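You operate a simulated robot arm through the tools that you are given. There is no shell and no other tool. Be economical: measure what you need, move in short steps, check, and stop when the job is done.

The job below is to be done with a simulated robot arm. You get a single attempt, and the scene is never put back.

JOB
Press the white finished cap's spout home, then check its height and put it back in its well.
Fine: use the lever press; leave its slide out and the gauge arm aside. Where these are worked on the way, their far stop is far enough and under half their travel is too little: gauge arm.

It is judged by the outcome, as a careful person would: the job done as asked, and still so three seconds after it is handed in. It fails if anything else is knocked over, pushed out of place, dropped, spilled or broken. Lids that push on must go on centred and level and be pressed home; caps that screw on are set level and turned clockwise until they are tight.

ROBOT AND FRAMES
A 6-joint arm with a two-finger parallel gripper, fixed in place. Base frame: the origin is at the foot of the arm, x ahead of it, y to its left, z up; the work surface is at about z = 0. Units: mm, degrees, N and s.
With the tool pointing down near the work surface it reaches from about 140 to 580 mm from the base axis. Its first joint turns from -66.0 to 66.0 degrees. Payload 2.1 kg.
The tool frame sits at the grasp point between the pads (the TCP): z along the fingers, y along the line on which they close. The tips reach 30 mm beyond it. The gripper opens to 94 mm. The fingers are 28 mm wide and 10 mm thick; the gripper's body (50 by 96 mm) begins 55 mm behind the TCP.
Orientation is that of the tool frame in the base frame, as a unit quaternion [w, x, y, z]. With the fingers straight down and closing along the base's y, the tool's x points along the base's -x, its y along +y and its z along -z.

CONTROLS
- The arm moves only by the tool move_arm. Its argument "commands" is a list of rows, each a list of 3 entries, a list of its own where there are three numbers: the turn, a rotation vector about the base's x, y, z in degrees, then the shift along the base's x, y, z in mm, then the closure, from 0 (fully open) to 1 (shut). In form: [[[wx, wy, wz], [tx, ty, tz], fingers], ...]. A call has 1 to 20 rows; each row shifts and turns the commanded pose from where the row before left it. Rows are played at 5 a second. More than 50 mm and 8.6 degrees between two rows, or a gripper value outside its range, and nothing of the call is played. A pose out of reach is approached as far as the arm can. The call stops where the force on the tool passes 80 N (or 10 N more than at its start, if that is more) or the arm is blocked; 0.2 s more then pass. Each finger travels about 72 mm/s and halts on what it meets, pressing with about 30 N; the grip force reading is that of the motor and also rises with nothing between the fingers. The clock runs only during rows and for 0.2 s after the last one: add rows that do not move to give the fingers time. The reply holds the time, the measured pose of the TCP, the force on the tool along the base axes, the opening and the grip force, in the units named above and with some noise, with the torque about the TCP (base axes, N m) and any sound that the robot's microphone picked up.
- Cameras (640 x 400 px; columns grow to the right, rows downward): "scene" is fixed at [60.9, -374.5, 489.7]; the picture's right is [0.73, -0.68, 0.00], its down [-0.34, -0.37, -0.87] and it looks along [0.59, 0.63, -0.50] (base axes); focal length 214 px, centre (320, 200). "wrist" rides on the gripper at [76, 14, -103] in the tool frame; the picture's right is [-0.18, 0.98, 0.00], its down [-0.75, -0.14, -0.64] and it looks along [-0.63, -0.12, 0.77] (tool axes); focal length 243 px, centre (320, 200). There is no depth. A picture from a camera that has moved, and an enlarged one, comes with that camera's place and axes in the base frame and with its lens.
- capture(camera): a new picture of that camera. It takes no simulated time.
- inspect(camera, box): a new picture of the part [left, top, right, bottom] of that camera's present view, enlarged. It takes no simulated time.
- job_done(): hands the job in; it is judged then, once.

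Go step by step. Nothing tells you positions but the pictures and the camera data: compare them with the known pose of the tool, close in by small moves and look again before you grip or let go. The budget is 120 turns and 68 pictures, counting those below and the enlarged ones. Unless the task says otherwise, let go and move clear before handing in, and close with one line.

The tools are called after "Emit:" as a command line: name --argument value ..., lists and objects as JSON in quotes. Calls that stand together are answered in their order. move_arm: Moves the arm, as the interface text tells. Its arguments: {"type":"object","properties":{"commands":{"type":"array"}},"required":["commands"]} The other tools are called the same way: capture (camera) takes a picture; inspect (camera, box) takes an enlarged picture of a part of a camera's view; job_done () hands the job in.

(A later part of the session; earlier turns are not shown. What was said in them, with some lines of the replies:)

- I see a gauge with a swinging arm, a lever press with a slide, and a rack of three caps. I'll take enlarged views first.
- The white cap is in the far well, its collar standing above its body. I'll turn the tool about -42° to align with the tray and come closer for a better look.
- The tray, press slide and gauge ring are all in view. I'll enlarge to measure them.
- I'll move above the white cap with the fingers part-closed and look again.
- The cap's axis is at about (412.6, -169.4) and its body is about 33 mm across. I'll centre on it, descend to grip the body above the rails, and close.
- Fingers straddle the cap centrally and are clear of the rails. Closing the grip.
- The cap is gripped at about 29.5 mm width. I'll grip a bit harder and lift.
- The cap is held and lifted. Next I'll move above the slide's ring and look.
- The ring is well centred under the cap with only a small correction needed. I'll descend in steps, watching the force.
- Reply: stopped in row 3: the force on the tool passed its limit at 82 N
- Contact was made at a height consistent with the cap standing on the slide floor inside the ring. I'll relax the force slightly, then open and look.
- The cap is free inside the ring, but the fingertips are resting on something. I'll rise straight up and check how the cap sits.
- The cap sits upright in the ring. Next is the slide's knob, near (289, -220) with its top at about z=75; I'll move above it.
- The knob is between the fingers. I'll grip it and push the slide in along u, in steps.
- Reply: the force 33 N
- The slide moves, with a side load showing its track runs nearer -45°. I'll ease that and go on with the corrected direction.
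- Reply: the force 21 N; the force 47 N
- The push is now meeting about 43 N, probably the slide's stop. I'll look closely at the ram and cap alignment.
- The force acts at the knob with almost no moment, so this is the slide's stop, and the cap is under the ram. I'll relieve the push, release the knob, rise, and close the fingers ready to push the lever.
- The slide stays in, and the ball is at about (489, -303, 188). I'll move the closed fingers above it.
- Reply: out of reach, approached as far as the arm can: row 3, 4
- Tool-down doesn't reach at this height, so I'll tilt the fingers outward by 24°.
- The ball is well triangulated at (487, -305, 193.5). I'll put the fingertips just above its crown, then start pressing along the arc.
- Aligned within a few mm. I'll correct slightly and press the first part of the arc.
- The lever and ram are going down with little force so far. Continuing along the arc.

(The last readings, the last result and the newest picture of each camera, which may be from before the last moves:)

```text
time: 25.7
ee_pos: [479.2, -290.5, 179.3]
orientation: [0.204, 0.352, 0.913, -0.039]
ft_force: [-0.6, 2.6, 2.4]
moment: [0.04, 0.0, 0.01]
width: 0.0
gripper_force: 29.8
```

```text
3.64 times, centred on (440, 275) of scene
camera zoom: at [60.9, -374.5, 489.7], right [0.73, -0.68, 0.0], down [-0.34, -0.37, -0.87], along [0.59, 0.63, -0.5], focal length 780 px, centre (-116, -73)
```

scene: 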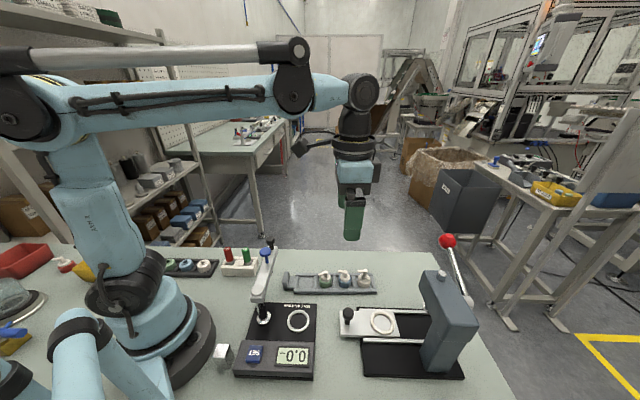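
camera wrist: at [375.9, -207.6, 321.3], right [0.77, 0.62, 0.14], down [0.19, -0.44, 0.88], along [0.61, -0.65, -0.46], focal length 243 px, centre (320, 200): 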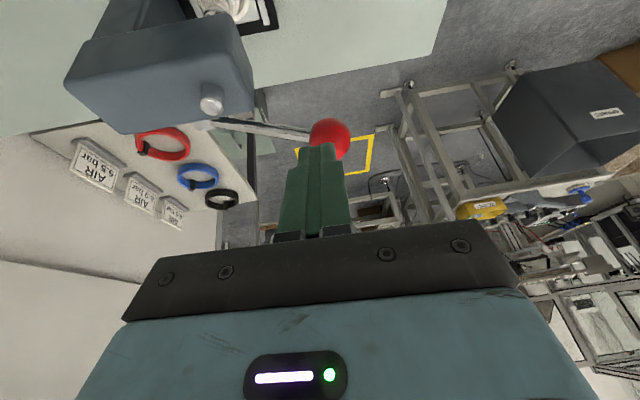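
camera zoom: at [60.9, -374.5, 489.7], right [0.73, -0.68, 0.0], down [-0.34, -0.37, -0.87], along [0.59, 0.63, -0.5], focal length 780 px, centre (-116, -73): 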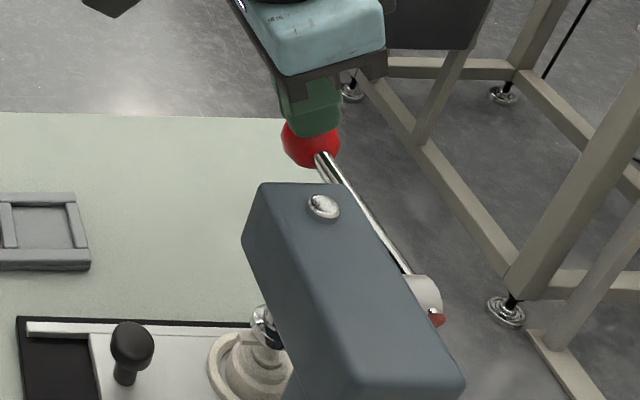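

Emit:
move_arm --commands '[[[0, 0, 0], [-0.5, -0.5, -4], 1], [[0, 0, 0], [-0.5, -0.5, -4], 1], [[0, 0, 0], [-0.7, -0.7, -4], 1], [[0, 0, 0], [-0.8, -0.8, -4], 1], [[0, 0, 0], [-0.8, -0.8, -4], 1], [[0, 0, 0], [0, 0, 0], 1]]'

Emit:
inspect --camera "scene" --box '[390, 230, 490, 340]'

```text
time: 27.1
ee_pos: [476.9, -292.7, 159.1]
orientation: [0.203, 0.351, 0.913, -0.039]
ft_force: [-1.1, 2.6, 3.4]
moment: [0.08, 0.02, -0.01]
width: 0.3
gripper_force: 29.8
```

```text
3.64 times, centred on (440, 285) of scene
camera zoom: at [60.9, -374.5, 489.7], right [0.73, -0.68, 0.0], down [-0.34, -0.37, -0.87], along [0.59, 0.63, -0.5], focal length 780 px, centre (-116, -109)
```

zoom: 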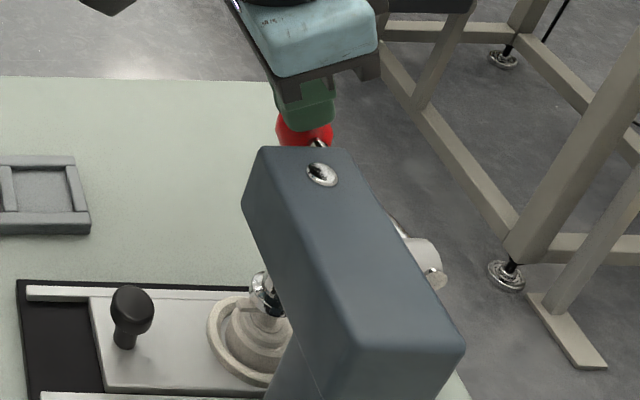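

Emit:
move_arm --commands '[[[0, 0, 0], [-0.8, -0.8, -3], 1], [[0, 0, 0], [-0.8, -0.8, -3], 1], [[0, 0, 0], [-0.9, -0.9, -3], 1], [[0, 0, 0], [-0.9, -0.9, -3], 1], [[0, 0, 0], [-1, -1, -3], 1], [[0, 0, 0], [0, 0, 0], 1]]'

```text
time: 28.5
ee_pos: [472.7, -296.1, 148.4]
orientation: [0.206, 0.349, 0.913, -0.037]
ft_force: [-9.2, 6.8, 36.3]
moment: [0.11, -0.14, -0.03]
width: 0.0
gripper_force: 29.6
stopped in row 6: the force on the tool passed its limit at 82 N (the readings are from after the stop); the commanded pose is now the measured one
```

Emit:
inspect --camera "scene" --box '[405, 280, 450, 330]'

Emit:
move_arm --commands '[[[0, 0, 0], [-0.2, -0.2, -1.5], 1], [[0, 0, 0], [-0.2, -0.2, -1.5], 1], [[0, 0, 0], [-0.2, -0.2, -1.5], 1], [[0, 0, 0], [0, 0, 0], 1]]'

Emit:
inspect --camera "scene" --box '[405, 280, 450, 330]'

```text
8.00 times, centred on (428, 305) of scene
camera zoom: at [60.7, -374.4, 489.8], right [0.73, -0.68, 0.0], down [-0.34, -0.37, -0.87], along [0.59, 0.63, -0.5], focal length 1716 px, centre (-540, -640)
```

zoom: 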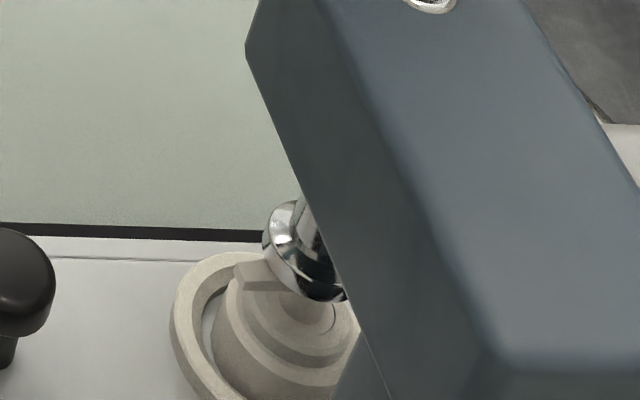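

```text
time: 29.1
ee_pos: [473.0, -296.5, 147.8]
orientation: [0.207, 0.349, 0.913, -0.038]
ft_force: [-10.8, 7.0, 36.2]
moment: [0.13, -0.13, -0.03]
width: 0.2
gripper_force: 29.9
stopped in row 2: the force on the tool passed its limit at 85 N (the readings are from after the stop); the commanded pose is now the measured one
```

```text
8.00 times, centred on (428, 305) of scene
camera zoom: at [60.7, -374.4, 489.8], right [0.73, -0.68, 0.0], down [-0.34, -0.37, -0.87], along [0.59, 0.63, -0.5], focal length 1716 px, centre (-540, -640)
```

zoom: 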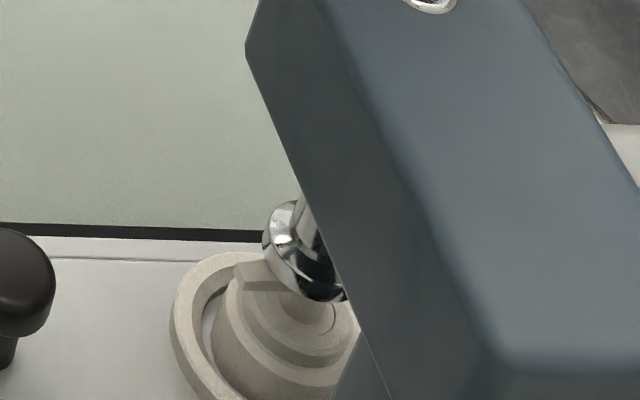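

The ram is solid against the cap and the stem no longer shows. I'll lift off and see whether the lever returns by itself.

Emit:
move_arm --commands '[[[0, 0, 0], [0, 0, 5], 1], [[0, 0, 0], [2, 2, 15], 1], [[0, 0, 0], [0, 0, 20], 1], [[0, 0, 0], [0, 0, 30], 1], [[0, 0, 0], [0, 0, 30], 1], [[0, 0, 0], [0, 0, 0], 1]]'

Emit:
inspect --camera "scene" --box '[380, 200, 500, 340]'

```text
time: 30.5
ee_pos: [474.4, -294.6, 245.8]
orientation: [0.206, 0.348, 0.914, -0.038]
ft_force: [0.8, -1.0, -0.2]
moment: [-0.03, 0.0, 0.01]
width: 0.0
gripper_force: 30.1
```

```text
2.86 times, centred on (440, 270) of scene
camera zoom: at [60.9, -374.5, 489.7], right [0.73, -0.68, 0.0], down [-0.34, -0.37, -0.87], along [0.59, 0.63, -0.5], focal length 613 px, centre (-23, 0)
```

zoom: 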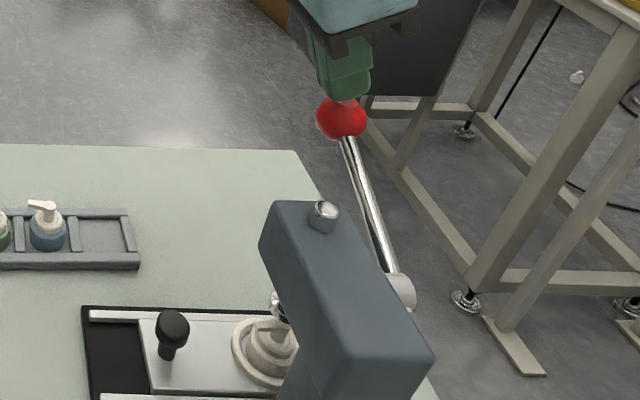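

The lever has sprung back up. Now I'll go back to the slide knob, upright, opening the fingers on the way.

Emit:
move_arm --commands '[[[0, 0, 0], [-20, 4, 10], 1], [[4.2, 6.8, 0], [-35, 6, 0], 0.9], [[4.2, 6.8, 0], [-35, 6, 0], 0.7], [[4.2, 6.8, 0], [-35, 5.5, 0], 0.5], [[0, 0, 0], [0, 0, 0], 0.4], [[0, 0, 0], [0, 0, -45], 0.4], [[0, 0, 0], [0, 0, -45], 0.4], [[0, 0, 0], [0, 0, -40], 0.4], [[0, 0, 0], [0, 0, 0], 0.4]]'

Emit:
capture --camera "wrist"

```text
time: 32.5
ee_pos: [349.1, -273.4, 127.2]
orientation: [0.002, 0.357, 0.934, 0.002]
ft_force: [0.0, 0.4, -0.6]
moment: [0.0, 0.0, -0.01]
width: 56.4
gripper_force: 0.0
```

```text
17 pictures are left
camera wrist: at [301.8, -210.9, 229.8], right [0.79, 0.61, 0.0], down [0.46, -0.61, 0.64], along [0.4, -0.51, -0.76], focal length 243 px, centre (320, 200)
```

wrist: 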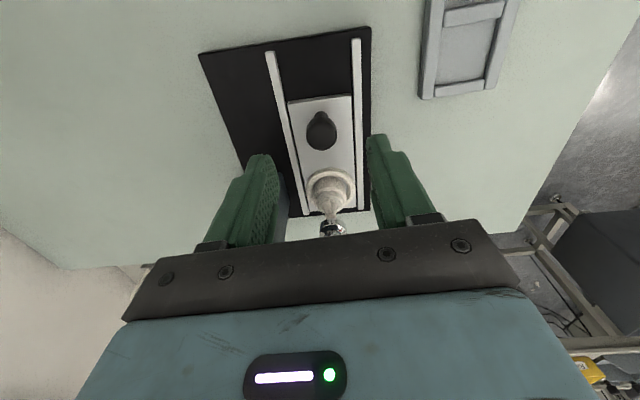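

The knob lies between the fingers. I'll descend, grip and pull the slide out.

Emit:
move_arm --commands '[[[0, 0, 0], [0.3, 0.3, -32], 0.4], [[0, 0, 0], [0, 0, -30], 0.4], [[0, 0, 0], [0, 0, 0], 0.6], [[0, 0, 0], [0, 0, 0], 0.8], [[0, 0, 0], [0, 0, 0], 0.82], [[0, 0, 0], [0, 0, 0], 0.82], [[0, 0, 0], [-7.1, 7, 0], 0.82], [[0, 0, 0], [-7.1, 7, 0], 0.82], [[0, 0, 0], [-7.1, 7, 0], 0.82], [[0, 0, 0], [-7.1, 7, 0], 0.82], [[0, 0, 0], [0, 0, 0], 0.82]]'

```text
time: 34.9
ee_pos: [321.1, -243.9, 65.6]
orientation: [0.003, 0.357, 0.934, 0.001]
ft_force: [0.8, 0.8, 40.1]
moment: [-0.1, -0.06, -0.24]
width: 23.0
gripper_force: 45.3
```

Emit:
move_arm --commands '[[[0, 0, 0], [0, 0, 1.2], 0.82], [[0, 0, 0], [-7.1, 7, 0], 0.82], [[0, 0, 0], [-7.1, 7, 0], 0.82], [[0, 0, 0], [-7.1, 7, 0], 0.82], [[0, 0, 0], [-7.1, 7, 0], 0.82], [[0, 0, 0], [-2, 2, 0], 0.82], [[0, 0, 0], [0, 0, 0], 0.82]]'

```text
time: 36.5
ee_pos: [293.5, -213.7, 67.0]
orientation: [0.002, 0.357, 0.934, 0.002]
ft_force: [2.9, 7.6, -39.4]
moment: [0.28, 0.36, -0.19]
width: 23.2
gripper_force: 44.9
```

Emit:
move_arm --commands '[[[0, 0, 0], [-2, 1.5, -0.5], 0.82], [[0, 0, 0], [-2, 2, 0], 0.82], [[0, 0, 0], [0, 0, 0], 0.82]]'

```text
time: 37.3
ee_pos: [287.9, -212.3, 65.4]
orientation: [0.005, 0.357, 0.934, 0.002]
ft_force: [26.1, -5.5, -4.0]
moment: [0.56, 0.43, -0.24]
width: 23.2
gripper_force: 44.9
```

The slide is back at its outer stop. I'll release, rise and move above the cap.

Emit:
move_arm --commands '[[[0, 0, 0], [1.6, -1.4, 0], 0.82], [[0, 0, 0], [0, 0, 0], 0.7], [[0, 0, 0], [0, 0, 0], 0.5], [[0, 0, 0], [0, 0, 0], 0.4], [[0, 0, 0], [0, 0, 30], 0.4], [[0, 0, 0], [0, 0, 30], 0.4], [[0, 0, 0], [20, -19, 0], 0.4], [[0, 0, 0], [20, -19, 0], 0.4], [[0, 0, 0], [17, -19, 0], 0.4], [[0, 0, 0], [0, 0, 0], 0.4]]'

Emit:
inspect --camera "wrist" --box '[220, 40, 420, 200]'

Emit:
inspect --camera "scene" --box '[270, 250, 470, 390]'

```text
time: 39.5
ee_pos: [347.1, -270.3, 125.0]
orientation: [0.003, 0.357, 0.934, 0.001]
ft_force: [0.2, -0.1, -0.8]
moment: [-0.03, 0.02, 0.0]
width: 56.5
gripper_force: 0.0
```

```text
2.50 times, centred on (320, 120) of wrist
camera zoom: at [298.7, -208.0, 228.6], right [0.79, 0.61, 0.0], down [0.46, -0.61, 0.64], along [0.4, -0.51, -0.76], focal length 606 px, centre (320, 400)
```

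zoom: 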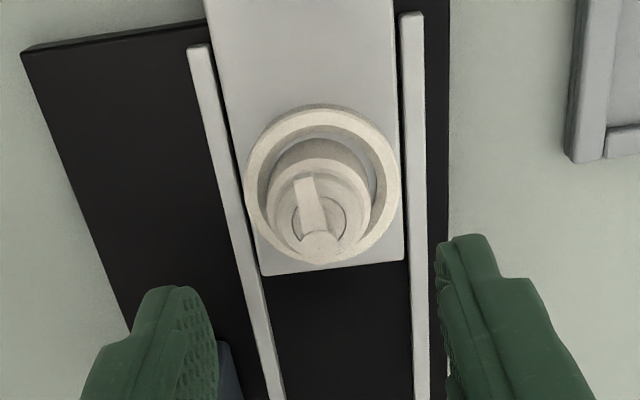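

```text
2.86 times, centred on (370, 320) of scene
camera zoom: at [60.9, -374.5, 489.7], right [0.73, -0.68, 0.0], down [-0.34, -0.37, -0.87], along [0.59, 0.63, -0.5], focal length 613 px, centre (177, -143)
```

zoom: 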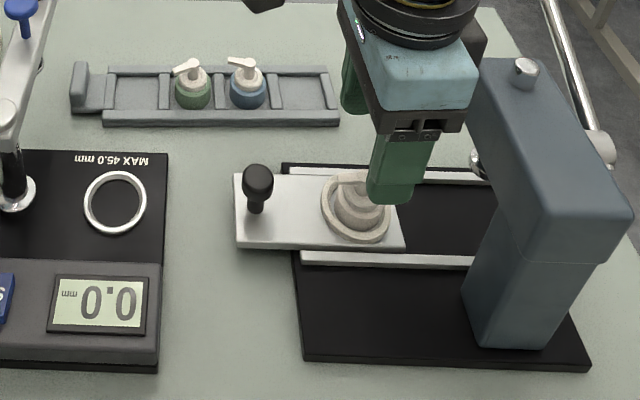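

The spout is now flush like the other caps and the slide is out. I'll pick the cap up again.

Emit:
move_arm --commands '[[[0, 0, 0], [1, -1, -30], 0.4], [[0, 0, 0], [0, 0, -25], 0.4], [[0, 0, 0], [0, 0, -6], 0.4], [[0, 0, 0], [0, 0, 0], 0.6], [[0, 0, 0], [0, 0, 0], 0.75], [[0, 0, 0], [0, 0, 0], 0.9], [[0, 0, 0], [0, 0, 0], 0.9]]'

```text
time: 41.1
ee_pos: [346.8, -270.3, 63.1]
orientation: [0.002, 0.357, 0.934, 0.001]
ft_force: [0.4, 0.8, -0.2]
moment: [-0.02, -0.01, 0.01]
width: 29.8
gripper_force: 10.1
```

Emit:
move_arm --commands '[[[0, 0, 0], [0, 0, 15], 0.9], [[0, 0, 0], [0, 0, 25], 0.9], [[0, 0, 0], [0, 0, 25], 0.9], [[0, 0, 0], [-26, 26, 0], 0.9], [[0, 0, 0], [-26, 26, 0], 0.9], [[0, 0, 0], [-26, 26, 0], 0.9], [[0, 0, 0], [-26, 27, 0], 0.9], [[0, 0, 0], [-25, 27, 0], 0.9], [[0, 0, 0], [0, 0, 0], 0.9]]'

Emit:
capture --camera "wrist"

Emit:
inspect --camera "scene" --box '[220, 230, 380, 390]'

```text
time: 43.1
ee_pos: [217.3, -137.3, 129.3]
orientation: [0.002, 0.357, 0.934, 0.001]
ft_force: [0.7, -0.5, 0.0]
moment: [-0.01, 0.0, -0.02]
width: 29.6
gripper_force: 9.2
```

```text
14 pictures are left
camera wrist: at [170.1, -75.8, 232.0], right [0.79, 0.61, 0.0], down [0.46, -0.61, 0.64], along [0.4, -0.51, -0.76], focal length 243 px, centre (320, 200)
```

wrist: 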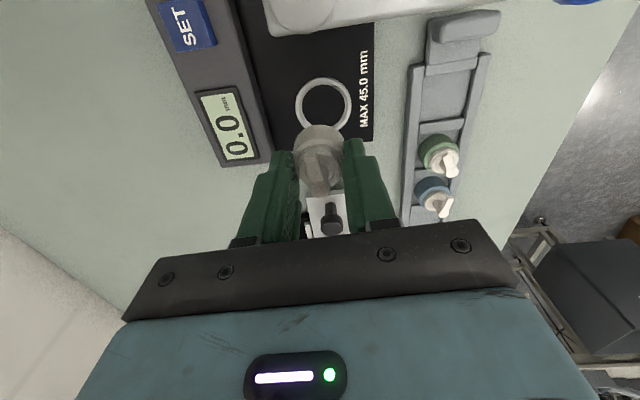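

```text
2.50 times, centred on (300, 310) of scene
camera zoom: at [60.9, -374.5, 489.7], right [0.73, -0.68, 0.0], down [-0.34, -0.37, -0.87], along [0.59, 0.63, -0.5], focal length 536 px, centre (370, -75)
```

zoom: 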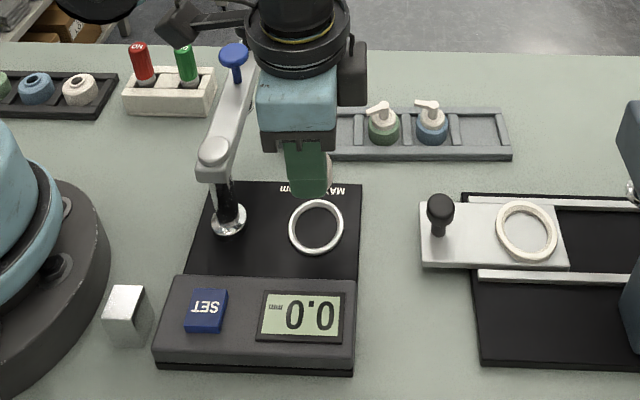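

The gauge ring is near (218, -135). I'll descend part way and check alignment.

Emit:
move_arm --commands '[[[0, 0, 0], [0.7, 2.3, -20], 0.9], [[0, 0, 0], [0, 0, -25], 0.9], [[0, 0, 0], [0, 0, 0], 0.9]]'

Emit:
inspect --camera "wrist" --box '[240, 60, 400, 220]'

```text
time: 43.9
ee_pos: [219.2, -136.7, 83.6]
orientation: [0.003, 0.356, 0.934, 0.001]
ft_force: [0.3, 0.2, -0.9]
moment: [0.0, -0.03, -0.04]
width: 29.6
gripper_force: 10.1
```

```text
2.50 times, centred on (320, 140) of wrist
camera zoom: at [171.1, -73.9, 187.0], right [0.79, 0.61, 0.0], down [0.46, -0.61, 0.64], along [0.4, -0.51, -0.76], focal length 606 px, centre (320, 350)
```

zoom: 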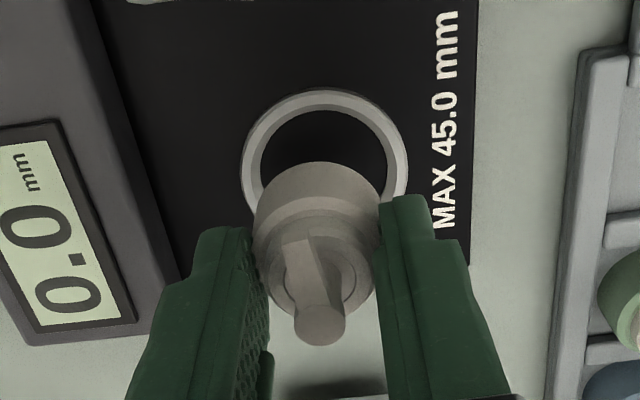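

The ring is 1–2 mm off. I'll correct and descend until the cap is just above the ring.

Emit:
move_arm --commands '[[[0, 0, 0], [-0.2, 1.9, -10], 0.9], [[0, 0, 0], [0, 0, -10], 0.9], [[0, 0, 0], [0, 0, 0], 0.9]]'

Emit:
inspect --camera "wrist" --box '[240, 60, 400, 220]'

```text
time: 44.7
ee_pos: [217.5, -134.4, 62.6]
orientation: [0.002, 0.356, 0.934, 0.0]
ft_force: [-0.3, -0.6, -0.5]
moment: [-0.01, 0.01, 0.0]
width: 29.2
gripper_force: 9.8
```

```text
2.50 times, centred on (320, 140) of wrist
camera zoom: at [171.2, -72.5, 166.9], right [0.79, 0.61, 0.0], down [0.46, -0.61, 0.64], along [0.4, -0.51, -0.76], focal length 606 px, centre (320, 350)
```

zoom: 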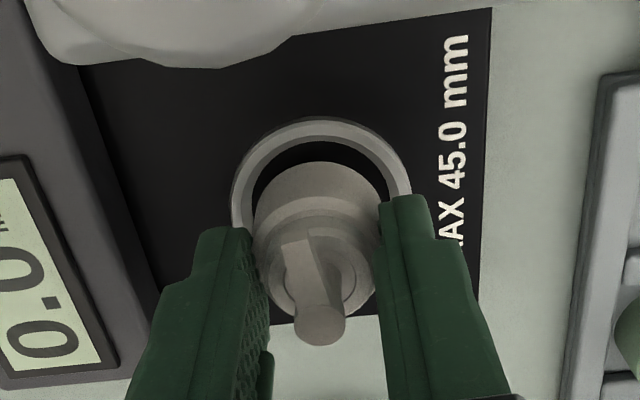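

Aligned. Lowering gently to the plate.

Emit:
move_arm --commands '[[[0, 0, 0], [0, 0, -4], 0.9], [[0, 0, 0], [0, 0, -2], 0.9], [[0, 0, 0], [0, 0, -1], 0.9], [[0, 0, 0], [0, 0, 0], 0.9]]'

```text
time: 45.7
ee_pos: [217.6, -133.4, 56.6]
orientation: [0.003, 0.358, 0.934, 0.001]
ft_force: [1.1, -0.7, 0.0]
moment: [-0.05, 0.0, -0.03]
width: 29.6
gripper_force: 9.8
```

Emit:
move_arm --commands '[[[0, 0, 0], [0, 0, -1], 0.9], [[0, 0, 0], [0, 0, -1], 0.9], [[0, 0, 0], [0, 0, 0], 0.9]]'

```text
time: 46.5
ee_pos: [217.9, -134.7, 56.2]
orientation: [0.002, 0.357, 0.934, 0.001]
ft_force: [0.8, -0.3, -0.3]
moment: [0.02, -0.01, 0.03]
width: 29.7
gripper_force: 9.6
```

Emit:
move_arm --commands '[[[0, 0, 0], [0, 0, -1], 0.9], [[0, 0, 0], [0, 0, -1], 0.9], [[0, 0, 0], [0, 0, 0], 0.9]]'

```text
time: 47.3
ee_pos: [218.6, -135.0, 53.9]
orientation: [0.002, 0.357, 0.934, 0.001]
ft_force: [0.0, -0.6, -1.1]
moment: [-0.03, -0.01, 0.03]
width: 29.5
gripper_force: 9.8
```

Emit:
move_arm --commands '[[[0, 0, 0], [0, 0, -1], 0.9], [[0, 0, 0], [0, 0, -1], 0.9], [[0, 0, 0], [0, 0, 0], 0.9]]'

```text
time: 48.1
ee_pos: [218.1, -134.5, 51.2]
orientation: [0.002, 0.356, 0.934, 0.001]
ft_force: [-0.2, -0.2, 4.4]
moment: [-0.1, 0.06, -0.01]
width: 29.7
gripper_force: 10.0
```

Light contact at TCP z=51. Releasing the cap and looking.

Emit:
move_arm --commands '[[[0, 0, 0], [0, 0, -0.4], 0.8], [[0, 0, 0], [0, 0, 0], 0.65], [[0, 0, 0], [0, 0, 0], 0.5], [[0, 0, 0], [0, 0, 0], 0.4], [[0, 0, 0], [0, 0, 20], 0.4], [[0, 0, 0], [0, 0, 30], 0.4], [[0, 0, 0], [0, 0, 30], 0.4], [[0, 0, 0], [0, 0, 0], 0.4]]'

Emit:
capture --camera "wrist"

```text
time: 49.9
ee_pos: [218.3, -133.2, 131.2]
orientation: [0.002, 0.356, 0.934, 0.001]
ft_force: [-0.1, 0.0, 0.5]
moment: [0.01, -0.01, 0.01]
width: 56.2
gripper_force: 0.2
```

```text
10 pictures are left
camera wrist: at [171.5, -72.7, 233.7], right [0.79, 0.61, 0.0], down [0.46, -0.61, 0.64], along [0.4, -0.51, -0.76], focal length 243 px, centre (320, 200)
```

wrist: 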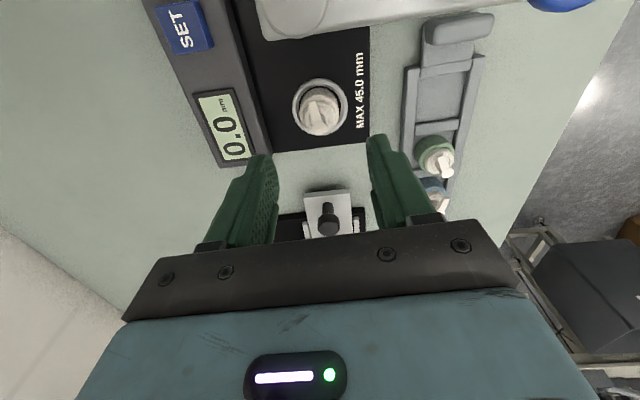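

The cap sits in the gauge ring, and the gauge arm points away from it, pivoting near (165, -80). I'll close the fingers, rise over the arm, and go to its far side so I can push it around.

Emit:
move_arm --commands '[[[0, 0, 0], [0, 0, 35], 0.6], [[0, 0, 0], [0, 0, 35], 0.9], [[0, 0, 0], [0, 38, 5], 1], [[0, 0, 0], [-2, 38, 0], 1], [[0, 0, 0], [-2, 38, 0], 1], [[0, 0, 0], [-2, 40, 0], 1], [[0, 0, 0], [0, 0, 0], 1]]'

Emit:
inspect --camera "scene" --box '[210, 210, 350, 320]'

```text
time: 51.5
ee_pos: [212.7, 21.7, 205.6]
orientation: [0.002, 0.357, 0.934, 0.002]
ft_force: [-1.1, -0.1, -0.2]
moment: [0.0, 0.01, -0.03]
width: 0.0
gripper_force: 29.6
```

```text
3.64 times, centred on (280, 265) of scene
camera zoom: at [60.9, -374.5, 489.7], right [0.73, -0.68, 0.0], down [-0.34, -0.37, -0.87], along [0.59, 0.63, -0.5], focal length 780 px, centre (466, -36)
```

zoom: 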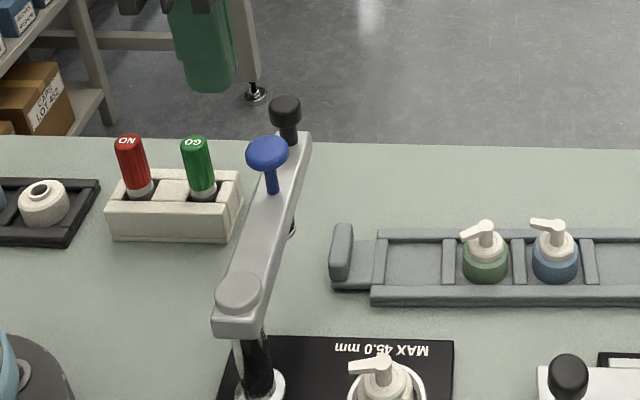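

Fingertips are on the far side of the gauge arm with clearance all round. I'll descend beside it and begin the sweep.

Emit:
move_arm --commands '[[[0, 0, 0], [0, 0, -40], 1], [[0, 0, 0], [0, 0, -40], 1], [[0, 0, 0], [4, -4, 0], 1], [[0, 0, 0], [4, -4, 0], 1], [[0, 0, 0], [0, 0, 0], 1]]'

```text
time: 52.7
ee_pos: [221.8, 11.7, 126.2]
orientation: [0.002, 0.357, 0.934, 0.001]
ft_force: [-0.9, 0.5, -0.6]
moment: [0.08, 0.0, 0.01]
width: 0.0
gripper_force: 30.3
```

Emit:
move_arm --commands '[[[0, 0, 0], [7.4, -5.9, 0], 1], [[0, 0, 0], [7.4, -5.9, 0], 1], [[0, 0, 0], [7.3, -5.8, 0], 1], [[0, 0, 0], [5.6, -7.6, 0], 1], [[0, 0, 0], [5.6, -7.6, 0], 1], [[0, 0, 0], [5.6, -7.5, 0], 1], [[0, 0, 0], [3.4, -8.8, 0], 1], [[0, 0, 0], [3.4, -8.8, 0], 1], [[0, 0, 0], [3.5, -8.7, 0], 1], [[0, 0, 0], [0, 0, 0], 1]]'

Emit:
inspect --camera "scene" --box '[210, 230, 370, 390]'

```text
time: 54.9
ee_pos: [270.7, -55.7, 125.4]
orientation: [0.003, 0.357, 0.934, 0.002]
ft_force: [-0.6, -0.6, 0.2]
moment: [0.03, 0.0, -0.02]
width: 0.0
gripper_force: 29.7
```

```text
2.50 times, centred on (290, 310) of scene
camera zoom: at [60.9, -374.5, 489.7], right [0.73, -0.68, 0.0], down [-0.34, -0.37, -0.87], along [0.59, 0.63, -0.5], focal length 536 px, centre (395, -75)
```

zoom: 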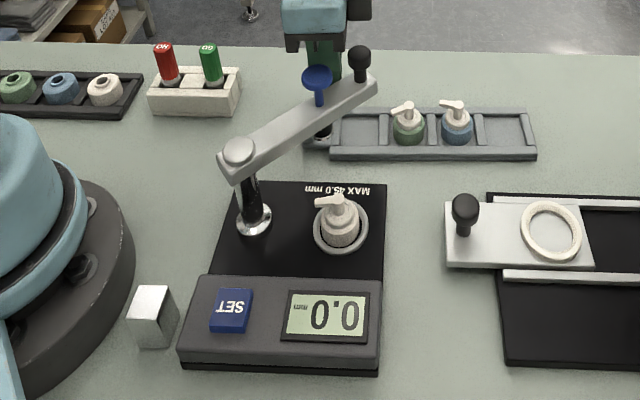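

The arm is following nicely. Continuing the sweep to its far stop.

Emit:
move_arm --commands '[[[0, 0, 0], [1, -9.4, 0], 1], [[0, 0, 0], [1, -9.4, 0], 1], [[0, 0, 0], [1.1, -9.3, 0], 1], [[0, 0, 0], [-1.4, -9.3, 0], 1], [[0, 0, 0], [-1.4, -9.3, 0], 1], [[0, 0, 0], [-1.4, -9.3, 0], 1], [[0, 0, 0], [-2.5, -6, 0], 1], [[0, 0, 0], [-2.5, -6, 0], 1], [[0, 0, 0], [-2, -5.6, 0], 1], [[0, 0, 0], [0, 0, 0], 1]]'

```text
time: 57.1
ee_pos: [261.2, -128.4, 126.3]
orientation: [0.002, 0.356, 0.934, 0.001]
ft_force: [0.2, -0.5, -0.3]
moment: [0.02, 0.04, 0.02]
width: 0.0
gripper_force: 30.1
```

Emit:
move_arm --commands '[[[0, 0, 0], [-1.3, -2.4, 0], 1], [[0, 0, 0], [-1.3, -2.4, 0], 1], [[0, 0, 0], [-1.3, -2.4, 0], 1], [[0, 0, 0], [-1.3, -2.4, 0], 1], [[0, 0, 0], [0, 0, 0], 1]]'

Emit:
inspect --camera "scene" --box '[230, 260, 350, 390]'

```text
time: 58.3
ee_pos: [258.0, -137.8, 125.8]
orientation: [0.003, 0.356, 0.934, 0.002]
ft_force: [2.4, 0.8, 0.4]
moment: [-0.04, 0.02, 0.04]
width: 0.2
gripper_force: 30.3
```

```text
3.08 times, centred on (290, 325) of scene
camera zoom: at [60.9, -374.5, 489.7], right [0.73, -0.68, 0.0], down [-0.34, -0.37, -0.87], along [0.59, 0.63, -0.5], focal length 660 px, centre (412, -185)
```

zoom: 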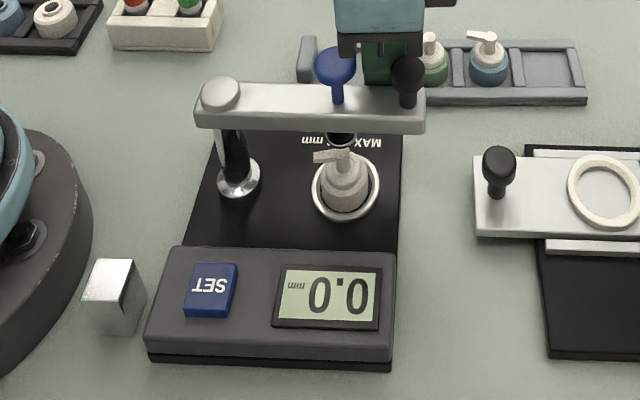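

Probe is nearly over the cap. I'll nudge on to feel the stop.

Emit:
move_arm --commands '[[[0, 0, 0], [-1.2, -1.5, 0], 1], [[0, 0, 0], [-1.2, -1.5, 0], 1], [[0, 0, 0], [0, 0, 0], 1]]'

```text
time: 59.1
ee_pos: [256.2, -139.3, 125.7]
orientation: [0.003, 0.355, 0.935, 0.007]
ft_force: [19.8, 30.4, 9.8]
moment: [-0.62, 0.29, 0.39]
width: 0.0
gripper_force: 30.6
```

That's the arm's far stop. I'll back off, rise, and position above the blue plunger.

Emit:
move_arm --commands '[[[0, 0, 0], [1.5, 1.8, 0], 1], [[0, 0, 0], [8, 8, 0], 1], [[0, 0, 0], [8, 8, 10], 1], [[0, 0, 0], [0, 0, 40], 1], [[0, 0, 0], [0, 0, 35], 1], [[0, 0, 0], [-26, -7, 0], 1], [[0, 0, 0], [-26, -7, 0], 1], [[0, 0, 0], [0, 0, -15], 1], [[0, 0, 0], [0, 0, 0], 1]]'

Emit:
inspect --camera "scene" --box '[230, 230, 350, 390]'

```text
time: 61.1
ee_pos: [219.7, -137.6, 195.4]
orientation: [0.002, 0.356, 0.934, 0.001]
ft_force: [0.0, -0.2, -0.5]
moment: [-0.04, -0.02, -0.01]
width: 0.0
gripper_force: 30.2
```

```text
2.50 times, centred on (290, 310) of scene
camera zoom: at [60.9, -374.5, 489.7], right [0.73, -0.68, 0.0], down [-0.34, -0.37, -0.87], along [0.59, 0.63, -0.5], focal length 536 px, centre (395, -75)
```

zoom: 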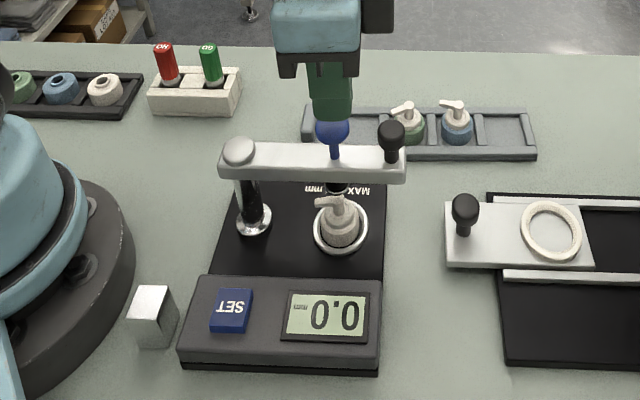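

Aligned over the plunger. Pressing down slowly.

Emit:
move_arm --commands '[[[0, 0, 0], [0, 0, -5], 1], [[0, 0, 0], [0, 0, -5], 1], [[0, 0, 0], [0, 0, -3], 1], [[0, 0, 0], [0, 0, -3], 1], [[0, 0, 0], [0, 0, -3], 1], [[0, 0, 0], [0, 0, 0], 1]]'

```text
time: 62.5
ee_pos: [220.2, -136.3, 177.2]
orientation: [0.002, 0.357, 0.934, 0.001]
ft_force: [-0.8, 0.4, 0.3]
moment: [-0.02, 0.03, 0.0]
width: 0.0
gripper_force: 29.8
```

Emit:
move_arm --commands '[[[0, 0, 0], [0, 0, -2], 1], [[0, 0, 0], [0, 0, -2], 1], [[0, 0, 0], [0, 0, -2], 1], [[0, 0, 0], [0, 0, -2], 1], [[0, 0, 0], [0, 0, 0], 1]]'

```text
time: 63.7
ee_pos: [220.7, -136.6, 169.3]
orientation: [0.002, 0.355, 0.935, 0.001]
ft_force: [-0.8, -0.7, 1.8]
moment: [0.01, 0.03, -0.01]
width: 0.1
gripper_force: 29.5
```

Emit:
move_arm --commands '[[[0, 0, 0], [0, 0, -2], 1], [[0, 0, 0], [0, 0, -2], 1], [[0, 0, 0], [0, 0, -2], 1], [[0, 0, 0], [0, 0, 0], 1]]'

```text
time: 64.7
ee_pos: [219.3, -136.4, 162.3]
orientation: [0.002, 0.357, 0.934, 0.001]
ft_force: [0.1, 0.8, 1.9]
moment: [0.02, 0.0, -0.02]
width: 0.0
gripper_force: 29.9
```

Emit:
move_arm --commands '[[[0, 0, 0], [0, 0, -2], 1], [[0, 0, 0], [0, 0, -2], 1], [[0, 0, 0], [0, 0, -1.5], 1], [[0, 0, 0], [0, 0, 0], 1]]'

```text
time: 65.7
ee_pos: [219.4, -137.4, 156.3]
orientation: [0.002, 0.357, 0.934, 0.001]
ft_force: [2.4, -0.7, 3.4]
moment: [-0.05, -0.01, 0.02]
width: 0.1
gripper_force: 29.9
heard: click
```

A click. I'll read the display.

Emit:
inspect --camera "scene" --box '[240, 260, 340, 380]'

```text
3.33 times, centred on (290, 320) of scene
camera zoom: at [60.9, -374.5, 489.7], right [0.73, -0.68, 0.0], down [-0.34, -0.37, -0.87], along [0.59, 0.63, -0.5], focal length 715 px, centre (420, -200)
```

zoom: 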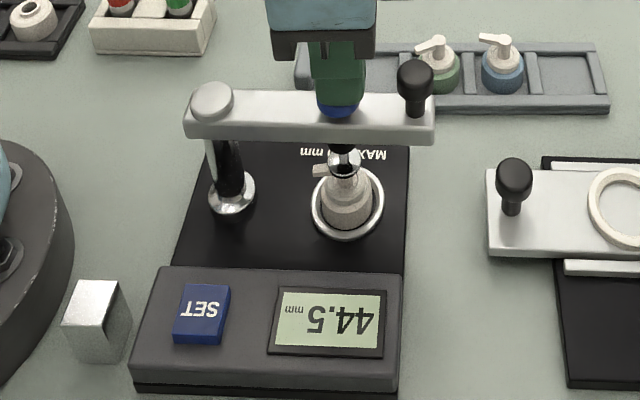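

The gauge reads 44.5 mm, within the 45.0 max. I'll lift off, go round to the other side of the arm, and check that the plunger has risen.

Emit:
move_arm --commands '[[[0, 0, 0], [0, 0, 10], 1], [[0, 0, 0], [0, 0, 20], 1], [[0, 0, 0], [0, 0, 20], 1], [[0, 0, 0], [-2, -20, 0], 1], [[0, 0, 0], [-2, -21, 0], 1], [[0, 0, 0], [0, 0, -40], 1], [[0, 0, 0], [0, 0, -41], 1], [[0, 0, 0], [0, 0, 0], 1]]'

Emit:
inspect --camera "scene" --box '[240, 240, 360, 380]'

```text
time: 67.5
ee_pos: [215.8, -179.0, 126.6]
orientation: [0.002, 0.357, 0.934, 0.0]
ft_force: [0.4, 0.8, 0.3]
moment: [0.0, -0.01, 0.02]
width: 0.0
gripper_force: 29.8
```

```text
2.86 times, centred on (300, 310) of scene
camera zoom: at [60.9, -374.5, 489.7], right [0.73, -0.68, 0.0], down [-0.34, -0.37, -0.87], along [0.59, 0.63, -0.5], focal length 613 px, centre (377, -114)
```

zoom: 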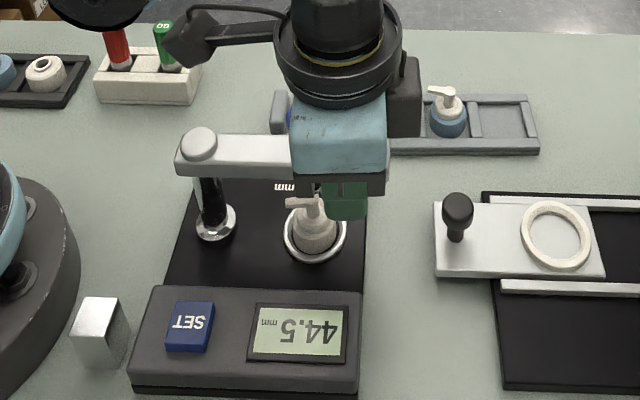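

The reading holds at 44.5 mm and the plunger is up. Swinging the arm back aside.

Emit:
move_arm --commands '[[[0, 0, 0], [4, 4.3, 0], 1], [[0, 0, 0], [4, 4.3, 0], 1], [[0, 0, 0], [6.5, 5.4, 0], 1], [[0, 0, 0], [6.5, 5.4, 0], 1], [[0, 0, 0], [6.6, 5.3, 0], 1], [[0, 0, 0], [5.5, 7.6, 0], 1], [[0, 0, 0], [5.5, 7.6, 0], 1], [[0, 0, 0], [5.5, 7.6, 0], 1], [[0, 0, 0], [3.4, 8.8, 0], 1], [[0, 0, 0], [3.4, 8.8, 0], 1], [[0, 0, 0], [3.3, 8.8, 0], 1], [[0, 0, 0], [1, 9.3, 0], 1], [[0, 0, 0], [1, 9.3, 0], 1], [[0, 0, 0], [0.9, 9.4, 0], 1], [[0, 0, 0], [0, 0, 0], 1]]'

```text
time: 70.7
ee_pos: [273.9, -76.9, 126.5]
orientation: [0.002, 0.358, 0.934, 0.001]
ft_force: [0.3, -0.6, -0.8]
moment: [0.0, -0.01, 0.03]
width: 0.1
gripper_force: 30.1
```

Emit:
move_arm --commands '[[[0, 0, 0], [-1.5, 9.3, 0], 1], [[0, 0, 0], [-1.5, 9.3, 0], 1], [[0, 0, 0], [-1.5, 9.2, 0], 1], [[0, 0, 0], [-3.8, 8.5, 0], 1], [[0, 0, 0], [-3.8, 8.5, 0], 1], [[0, 0, 0], [-3, 6.5, 0], 1], [[0, 0, 0], [0, 0, 0], 1]]'

```text
time: 72.3
ee_pos: [257.9, -25.6, 126.3]
orientation: [0.002, 0.357, 0.934, 0.001]
ft_force: [0.6, -0.3, 0.6]
moment: [-0.03, 0.04, 0.0]
width: 0.1
gripper_force: 29.6
```

Emit:
move_arm --commands '[[[0, 0, 0], [-1.5, 1.6, 0], 1], [[0, 0, 0], [-1.5, 1.6, 0], 1], [[0, 0, 0], [0, 0, 0], 1]]'

```text
time: 73.1
ee_pos: [255.8, -21.6, 127.5]
orientation: [0.007, 0.358, 0.934, 0.0]
ft_force: [24.2, -25.0, -11.1]
moment: [-0.44, -0.53, -0.04]
width: 0.0
gripper_force: 30.2
```

The arm is back against its aside stop. I'll return above the cap with open fingers.

Emit:
move_arm --commands '[[[0, 0, 0], [1.7, -1.7, 0], 1], [[0, 0, 0], [12, -12, 0], 1], [[0, 0, 0], [0, 0, 40], 1], [[0, 0, 0], [0, 0, 20], 0.8], [[0, 0, 0], [-17, -33, 0], 0.6], [[0, 0, 0], [-17, -33, 0], 0.4], [[0, 0, 0], [-17, -33, 0], 0.4], [[0, 0, 0], [0, 0, -30], 0.4], [[0, 0, 0], [0, 0, -26], 0.4], [[0, 0, 0], [0, 0, 0], 0.4]]'

Emit:
capture --camera "wrist"

```text
time: 75.3
ee_pos: [216.7, -134.9, 131.0]
orientation: [0.002, 0.357, 0.934, 0.001]
ft_force: [0.3, 0.1, 0.0]
moment: [0.01, 0.01, -0.02]
width: 56.0
gripper_force: 0.0
```

```text
3 pictures are left
camera wrist: at [170.2, -73.5, 233.4], right [0.79, 0.61, 0.0], down [0.46, -0.61, 0.64], along [0.4, -0.51, -0.76], focal length 243 px, centre (320, 200)
```

wrist: 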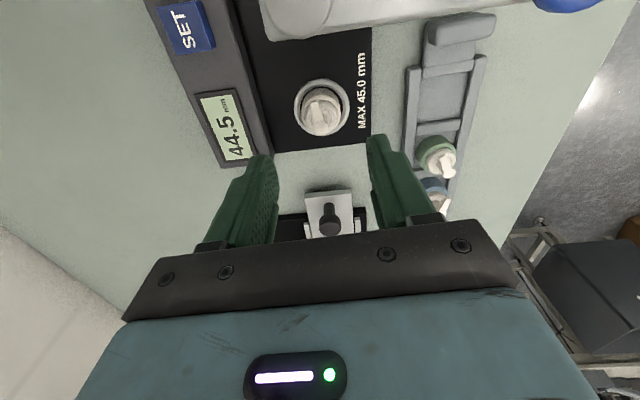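

The arm is aside and the cap unmoved. Picking it up.

Emit:
move_arm --commands '[[[0, 0, 0], [1, 0.7, -30], 0.4], [[0, 0, 0], [0, 0, -30], 0.4], [[0, 0, 0], [0, 0, -18.5], 0.4], [[0, 0, 0], [0, 0, 0], 0.4], [[0, 0, 0], [0, 0, 0], 0.6], [[0, 0, 0], [0, 0, 0], 0.75], [[0, 0, 0], [0, 0, 0], 0.9], [[0, 0, 0], [0, 0, 0], 0.9]]'

```text
time: 77.1
ee_pos: [219.1, -134.0, 53.1]
orientation: [0.002, 0.357, 0.934, 0.001]
ft_force: [0.3, -0.8, -0.7]
moment: [0.04, 0.03, -0.02]
width: 29.3
gripper_force: 9.9
```

Gripped. Lifting and carrying it to above its well at (412.6, -169).

Emit:
move_arm --commands '[[[0, 0, 0], [0, 0, 15], 0.9], [[0, 0, 0], [0, 0, 30], 0.9], [[0, 0, 0], [0, 0, 30], 0.9], [[0, 0, 0], [32, -6, 0], 0.9], [[0, 0, 0], [32, -6, 0], 0.9], [[0, 0, 0], [32, -6, 0], 0.9], [[0, 0, 0], [32, -6, 0], 0.9], [[0, 0, 0], [33, -6, 0], 0.9], [[0, 0, 0], [33, -5, 0], 0.9], [[0, 0, 0], [0, 0, -25], 0.9], [[0, 0, 0], [0, 0, -15], 0.9], [[0, 0, 0], [0, 0, 0], 0.9]]'

Emit:
inspect --camera "wrist" --box '[240, 60, 400, 220]'

```text
time: 79.7
ee_pos: [411.7, -170.4, 86.1]
orientation: [0.002, 0.357, 0.934, 0.001]
ft_force: [-0.1, -0.4, 0.3]
moment: [0.01, 0.0, -0.03]
width: 31.3
gripper_force: 9.7
```

```text
2.50 times, centred on (320, 140) of wrist
camera zoom: at [364.6, -106.8, 189.8], right [0.79, 0.61, 0.0], down [0.46, -0.61, 0.64], along [0.4, -0.51, -0.76], focal length 606 px, centre (320, 350)
```

zoom: 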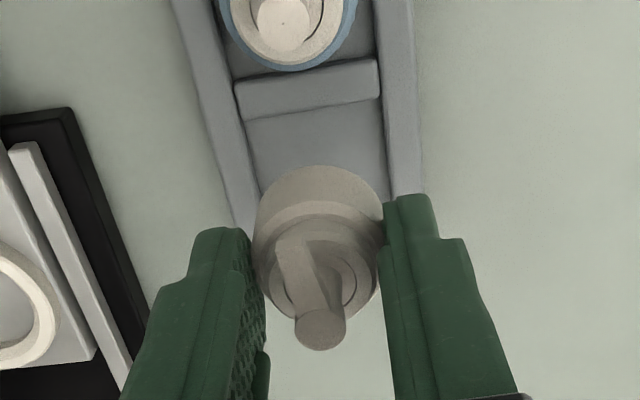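

Aligned with the well, needing only about 1.5 mm of correction. Lowering.

Emit:
move_arm --commands '[[[0, 0, 0], [1.8, 0.2, -15], 0.9], [[0, 0, 0], [0, 0, -14], 0.9], [[0, 0, 0], [0, 0, -4], 0.9], [[0, 0, 0], [0, 0, 0], 0.9]]'

```text
time: 80.7
ee_pos: [414.4, -168.7, 54.2]
orientation: [0.002, 0.357, 0.934, 0.001]
ft_force: [-0.8, -0.7, -1.1]
moment: [0.03, -0.01, 0.0]
width: 31.6
gripper_force: 9.8
```

Emit:
move_arm --commands '[[[0, 0, 0], [0, 0, -1.5], 0.9], [[0, 0, 0], [0, 0, -1.5], 0.9], [[0, 0, 0], [0, 0, -1], 0.9], [[0, 0, 0], [0, 0, 0], 0.9]]'

```text
time: 81.7
ee_pos: [414.5, -169.7, 49.5]
orientation: [0.002, 0.356, 0.934, 0.002]
ft_force: [0.7, -0.5, 0.0]
moment: [-0.01, -0.03, 0.02]
width: 31.7
gripper_force: 10.3
```

Emit:
move_arm --commands '[[[0, 0, 0], [0, 0, -1], 0.9], [[0, 0, 0], [0, 0, -1], 0.9], [[0, 0, 0], [0, 0, 0], 0.9]]'

```text
time: 82.5
ee_pos: [414.0, -168.8, 47.7]
orientation: [0.002, 0.357, 0.934, 0.002]
ft_force: [0.2, 0.1, -0.2]
moment: [0.02, 0.01, 0.0]
width: 31.5
gripper_force: 10.3
```

Emit:
move_arm --commands '[[[0, 0, 0], [0, 0, -1], 0.9], [[0, 0, 0], [0, 0, -1], 0.9], [[0, 0, 0], [0, 0, 0], 0.9]]'

```text
time: 83.3
ee_pos: [414.2, -168.4, 46.3]
orientation: [0.002, 0.357, 0.934, 0.001]
ft_force: [0.8, -0.2, 9.4]
moment: [0.0, -0.01, 0.0]
width: 31.5
gripper_force: 10.4
```

Contact at the same height as the original grasp, with no moment. Releasing and rising clear.

Emit:
move_arm --commands '[[[0, 0, 0], [0, 0, 0.2], 0.8], [[0, 0, 0], [0, 0, 0], 0.65], [[0, 0, 0], [0, 0, 0], 0.5], [[0, 0, 0], [0, 0, 0], 0.4], [[0, 0, 0], [0, 0, 0], 0.35], [[0, 0, 0], [0, 0, 25], 0.35], [[0, 0, 0], [0, 0, 40], 0.35], [[0, 0, 0], [0, 0, 40], 0.35], [[0, 0, 0], [0, 0, 40], 0.35], [[0, 0, 0], [0, 0, 0], 0.35]]'

Emit:
inspect --camera "scene" --box '[200, 220, 500, 400]'

```text
time: 85.5
ee_pos: [414.1, -168.0, 191.6]
orientation: [0.002, 0.356, 0.934, 0.002]
ft_force: [0.5, 0.1, -0.4]
moment: [0.03, 0.01, 0.03]
width: 61.1
gripper_force: 0.1
```

```text
2.13 times, centred on (350, 310) of scene
camera zoom: at [60.9, -374.5, 489.7], right [0.73, -0.68, 0.0], down [-0.34, -0.37, -0.87], along [0.59, 0.63, -0.5], focal length 458 px, centre (256, -35)
```

zoom: 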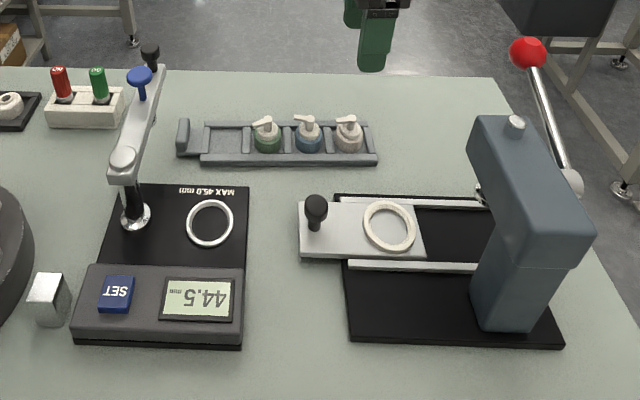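

Emit:
inspect --camera "scene" --box '[310, 260, 385, 305]'

```text
8.53 times, centred on (348, 282) of scene
camera zoom: at [60.9, -374.5, 489.7], right [0.73, -0.68, 0.0], down [-0.34, -0.37, -0.87], along [0.59, 0.63, -0.5], focal length 1830 px, centre (85, -504)
```

zoom: 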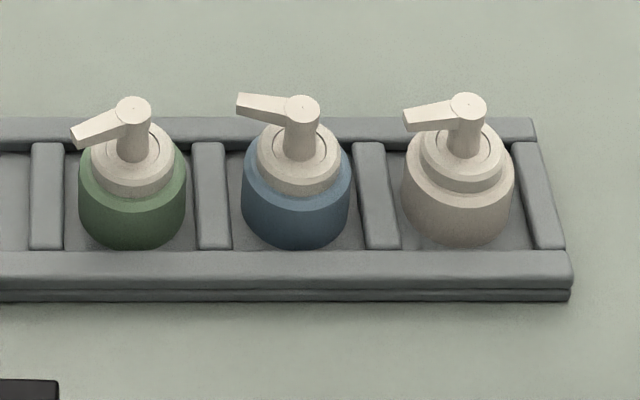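

The white cap sits level in its well, flush like its neighbours. The slide is out, the gauge arm is aside, and nothing else has moved.

Emit:
job_done

```text
The job is handed in.
```

The white cap's spout is pressed home, its height read 44.5 mm against the 45.0 mm maximum, and it is back in its well with the slide out and the gauge arm aside.
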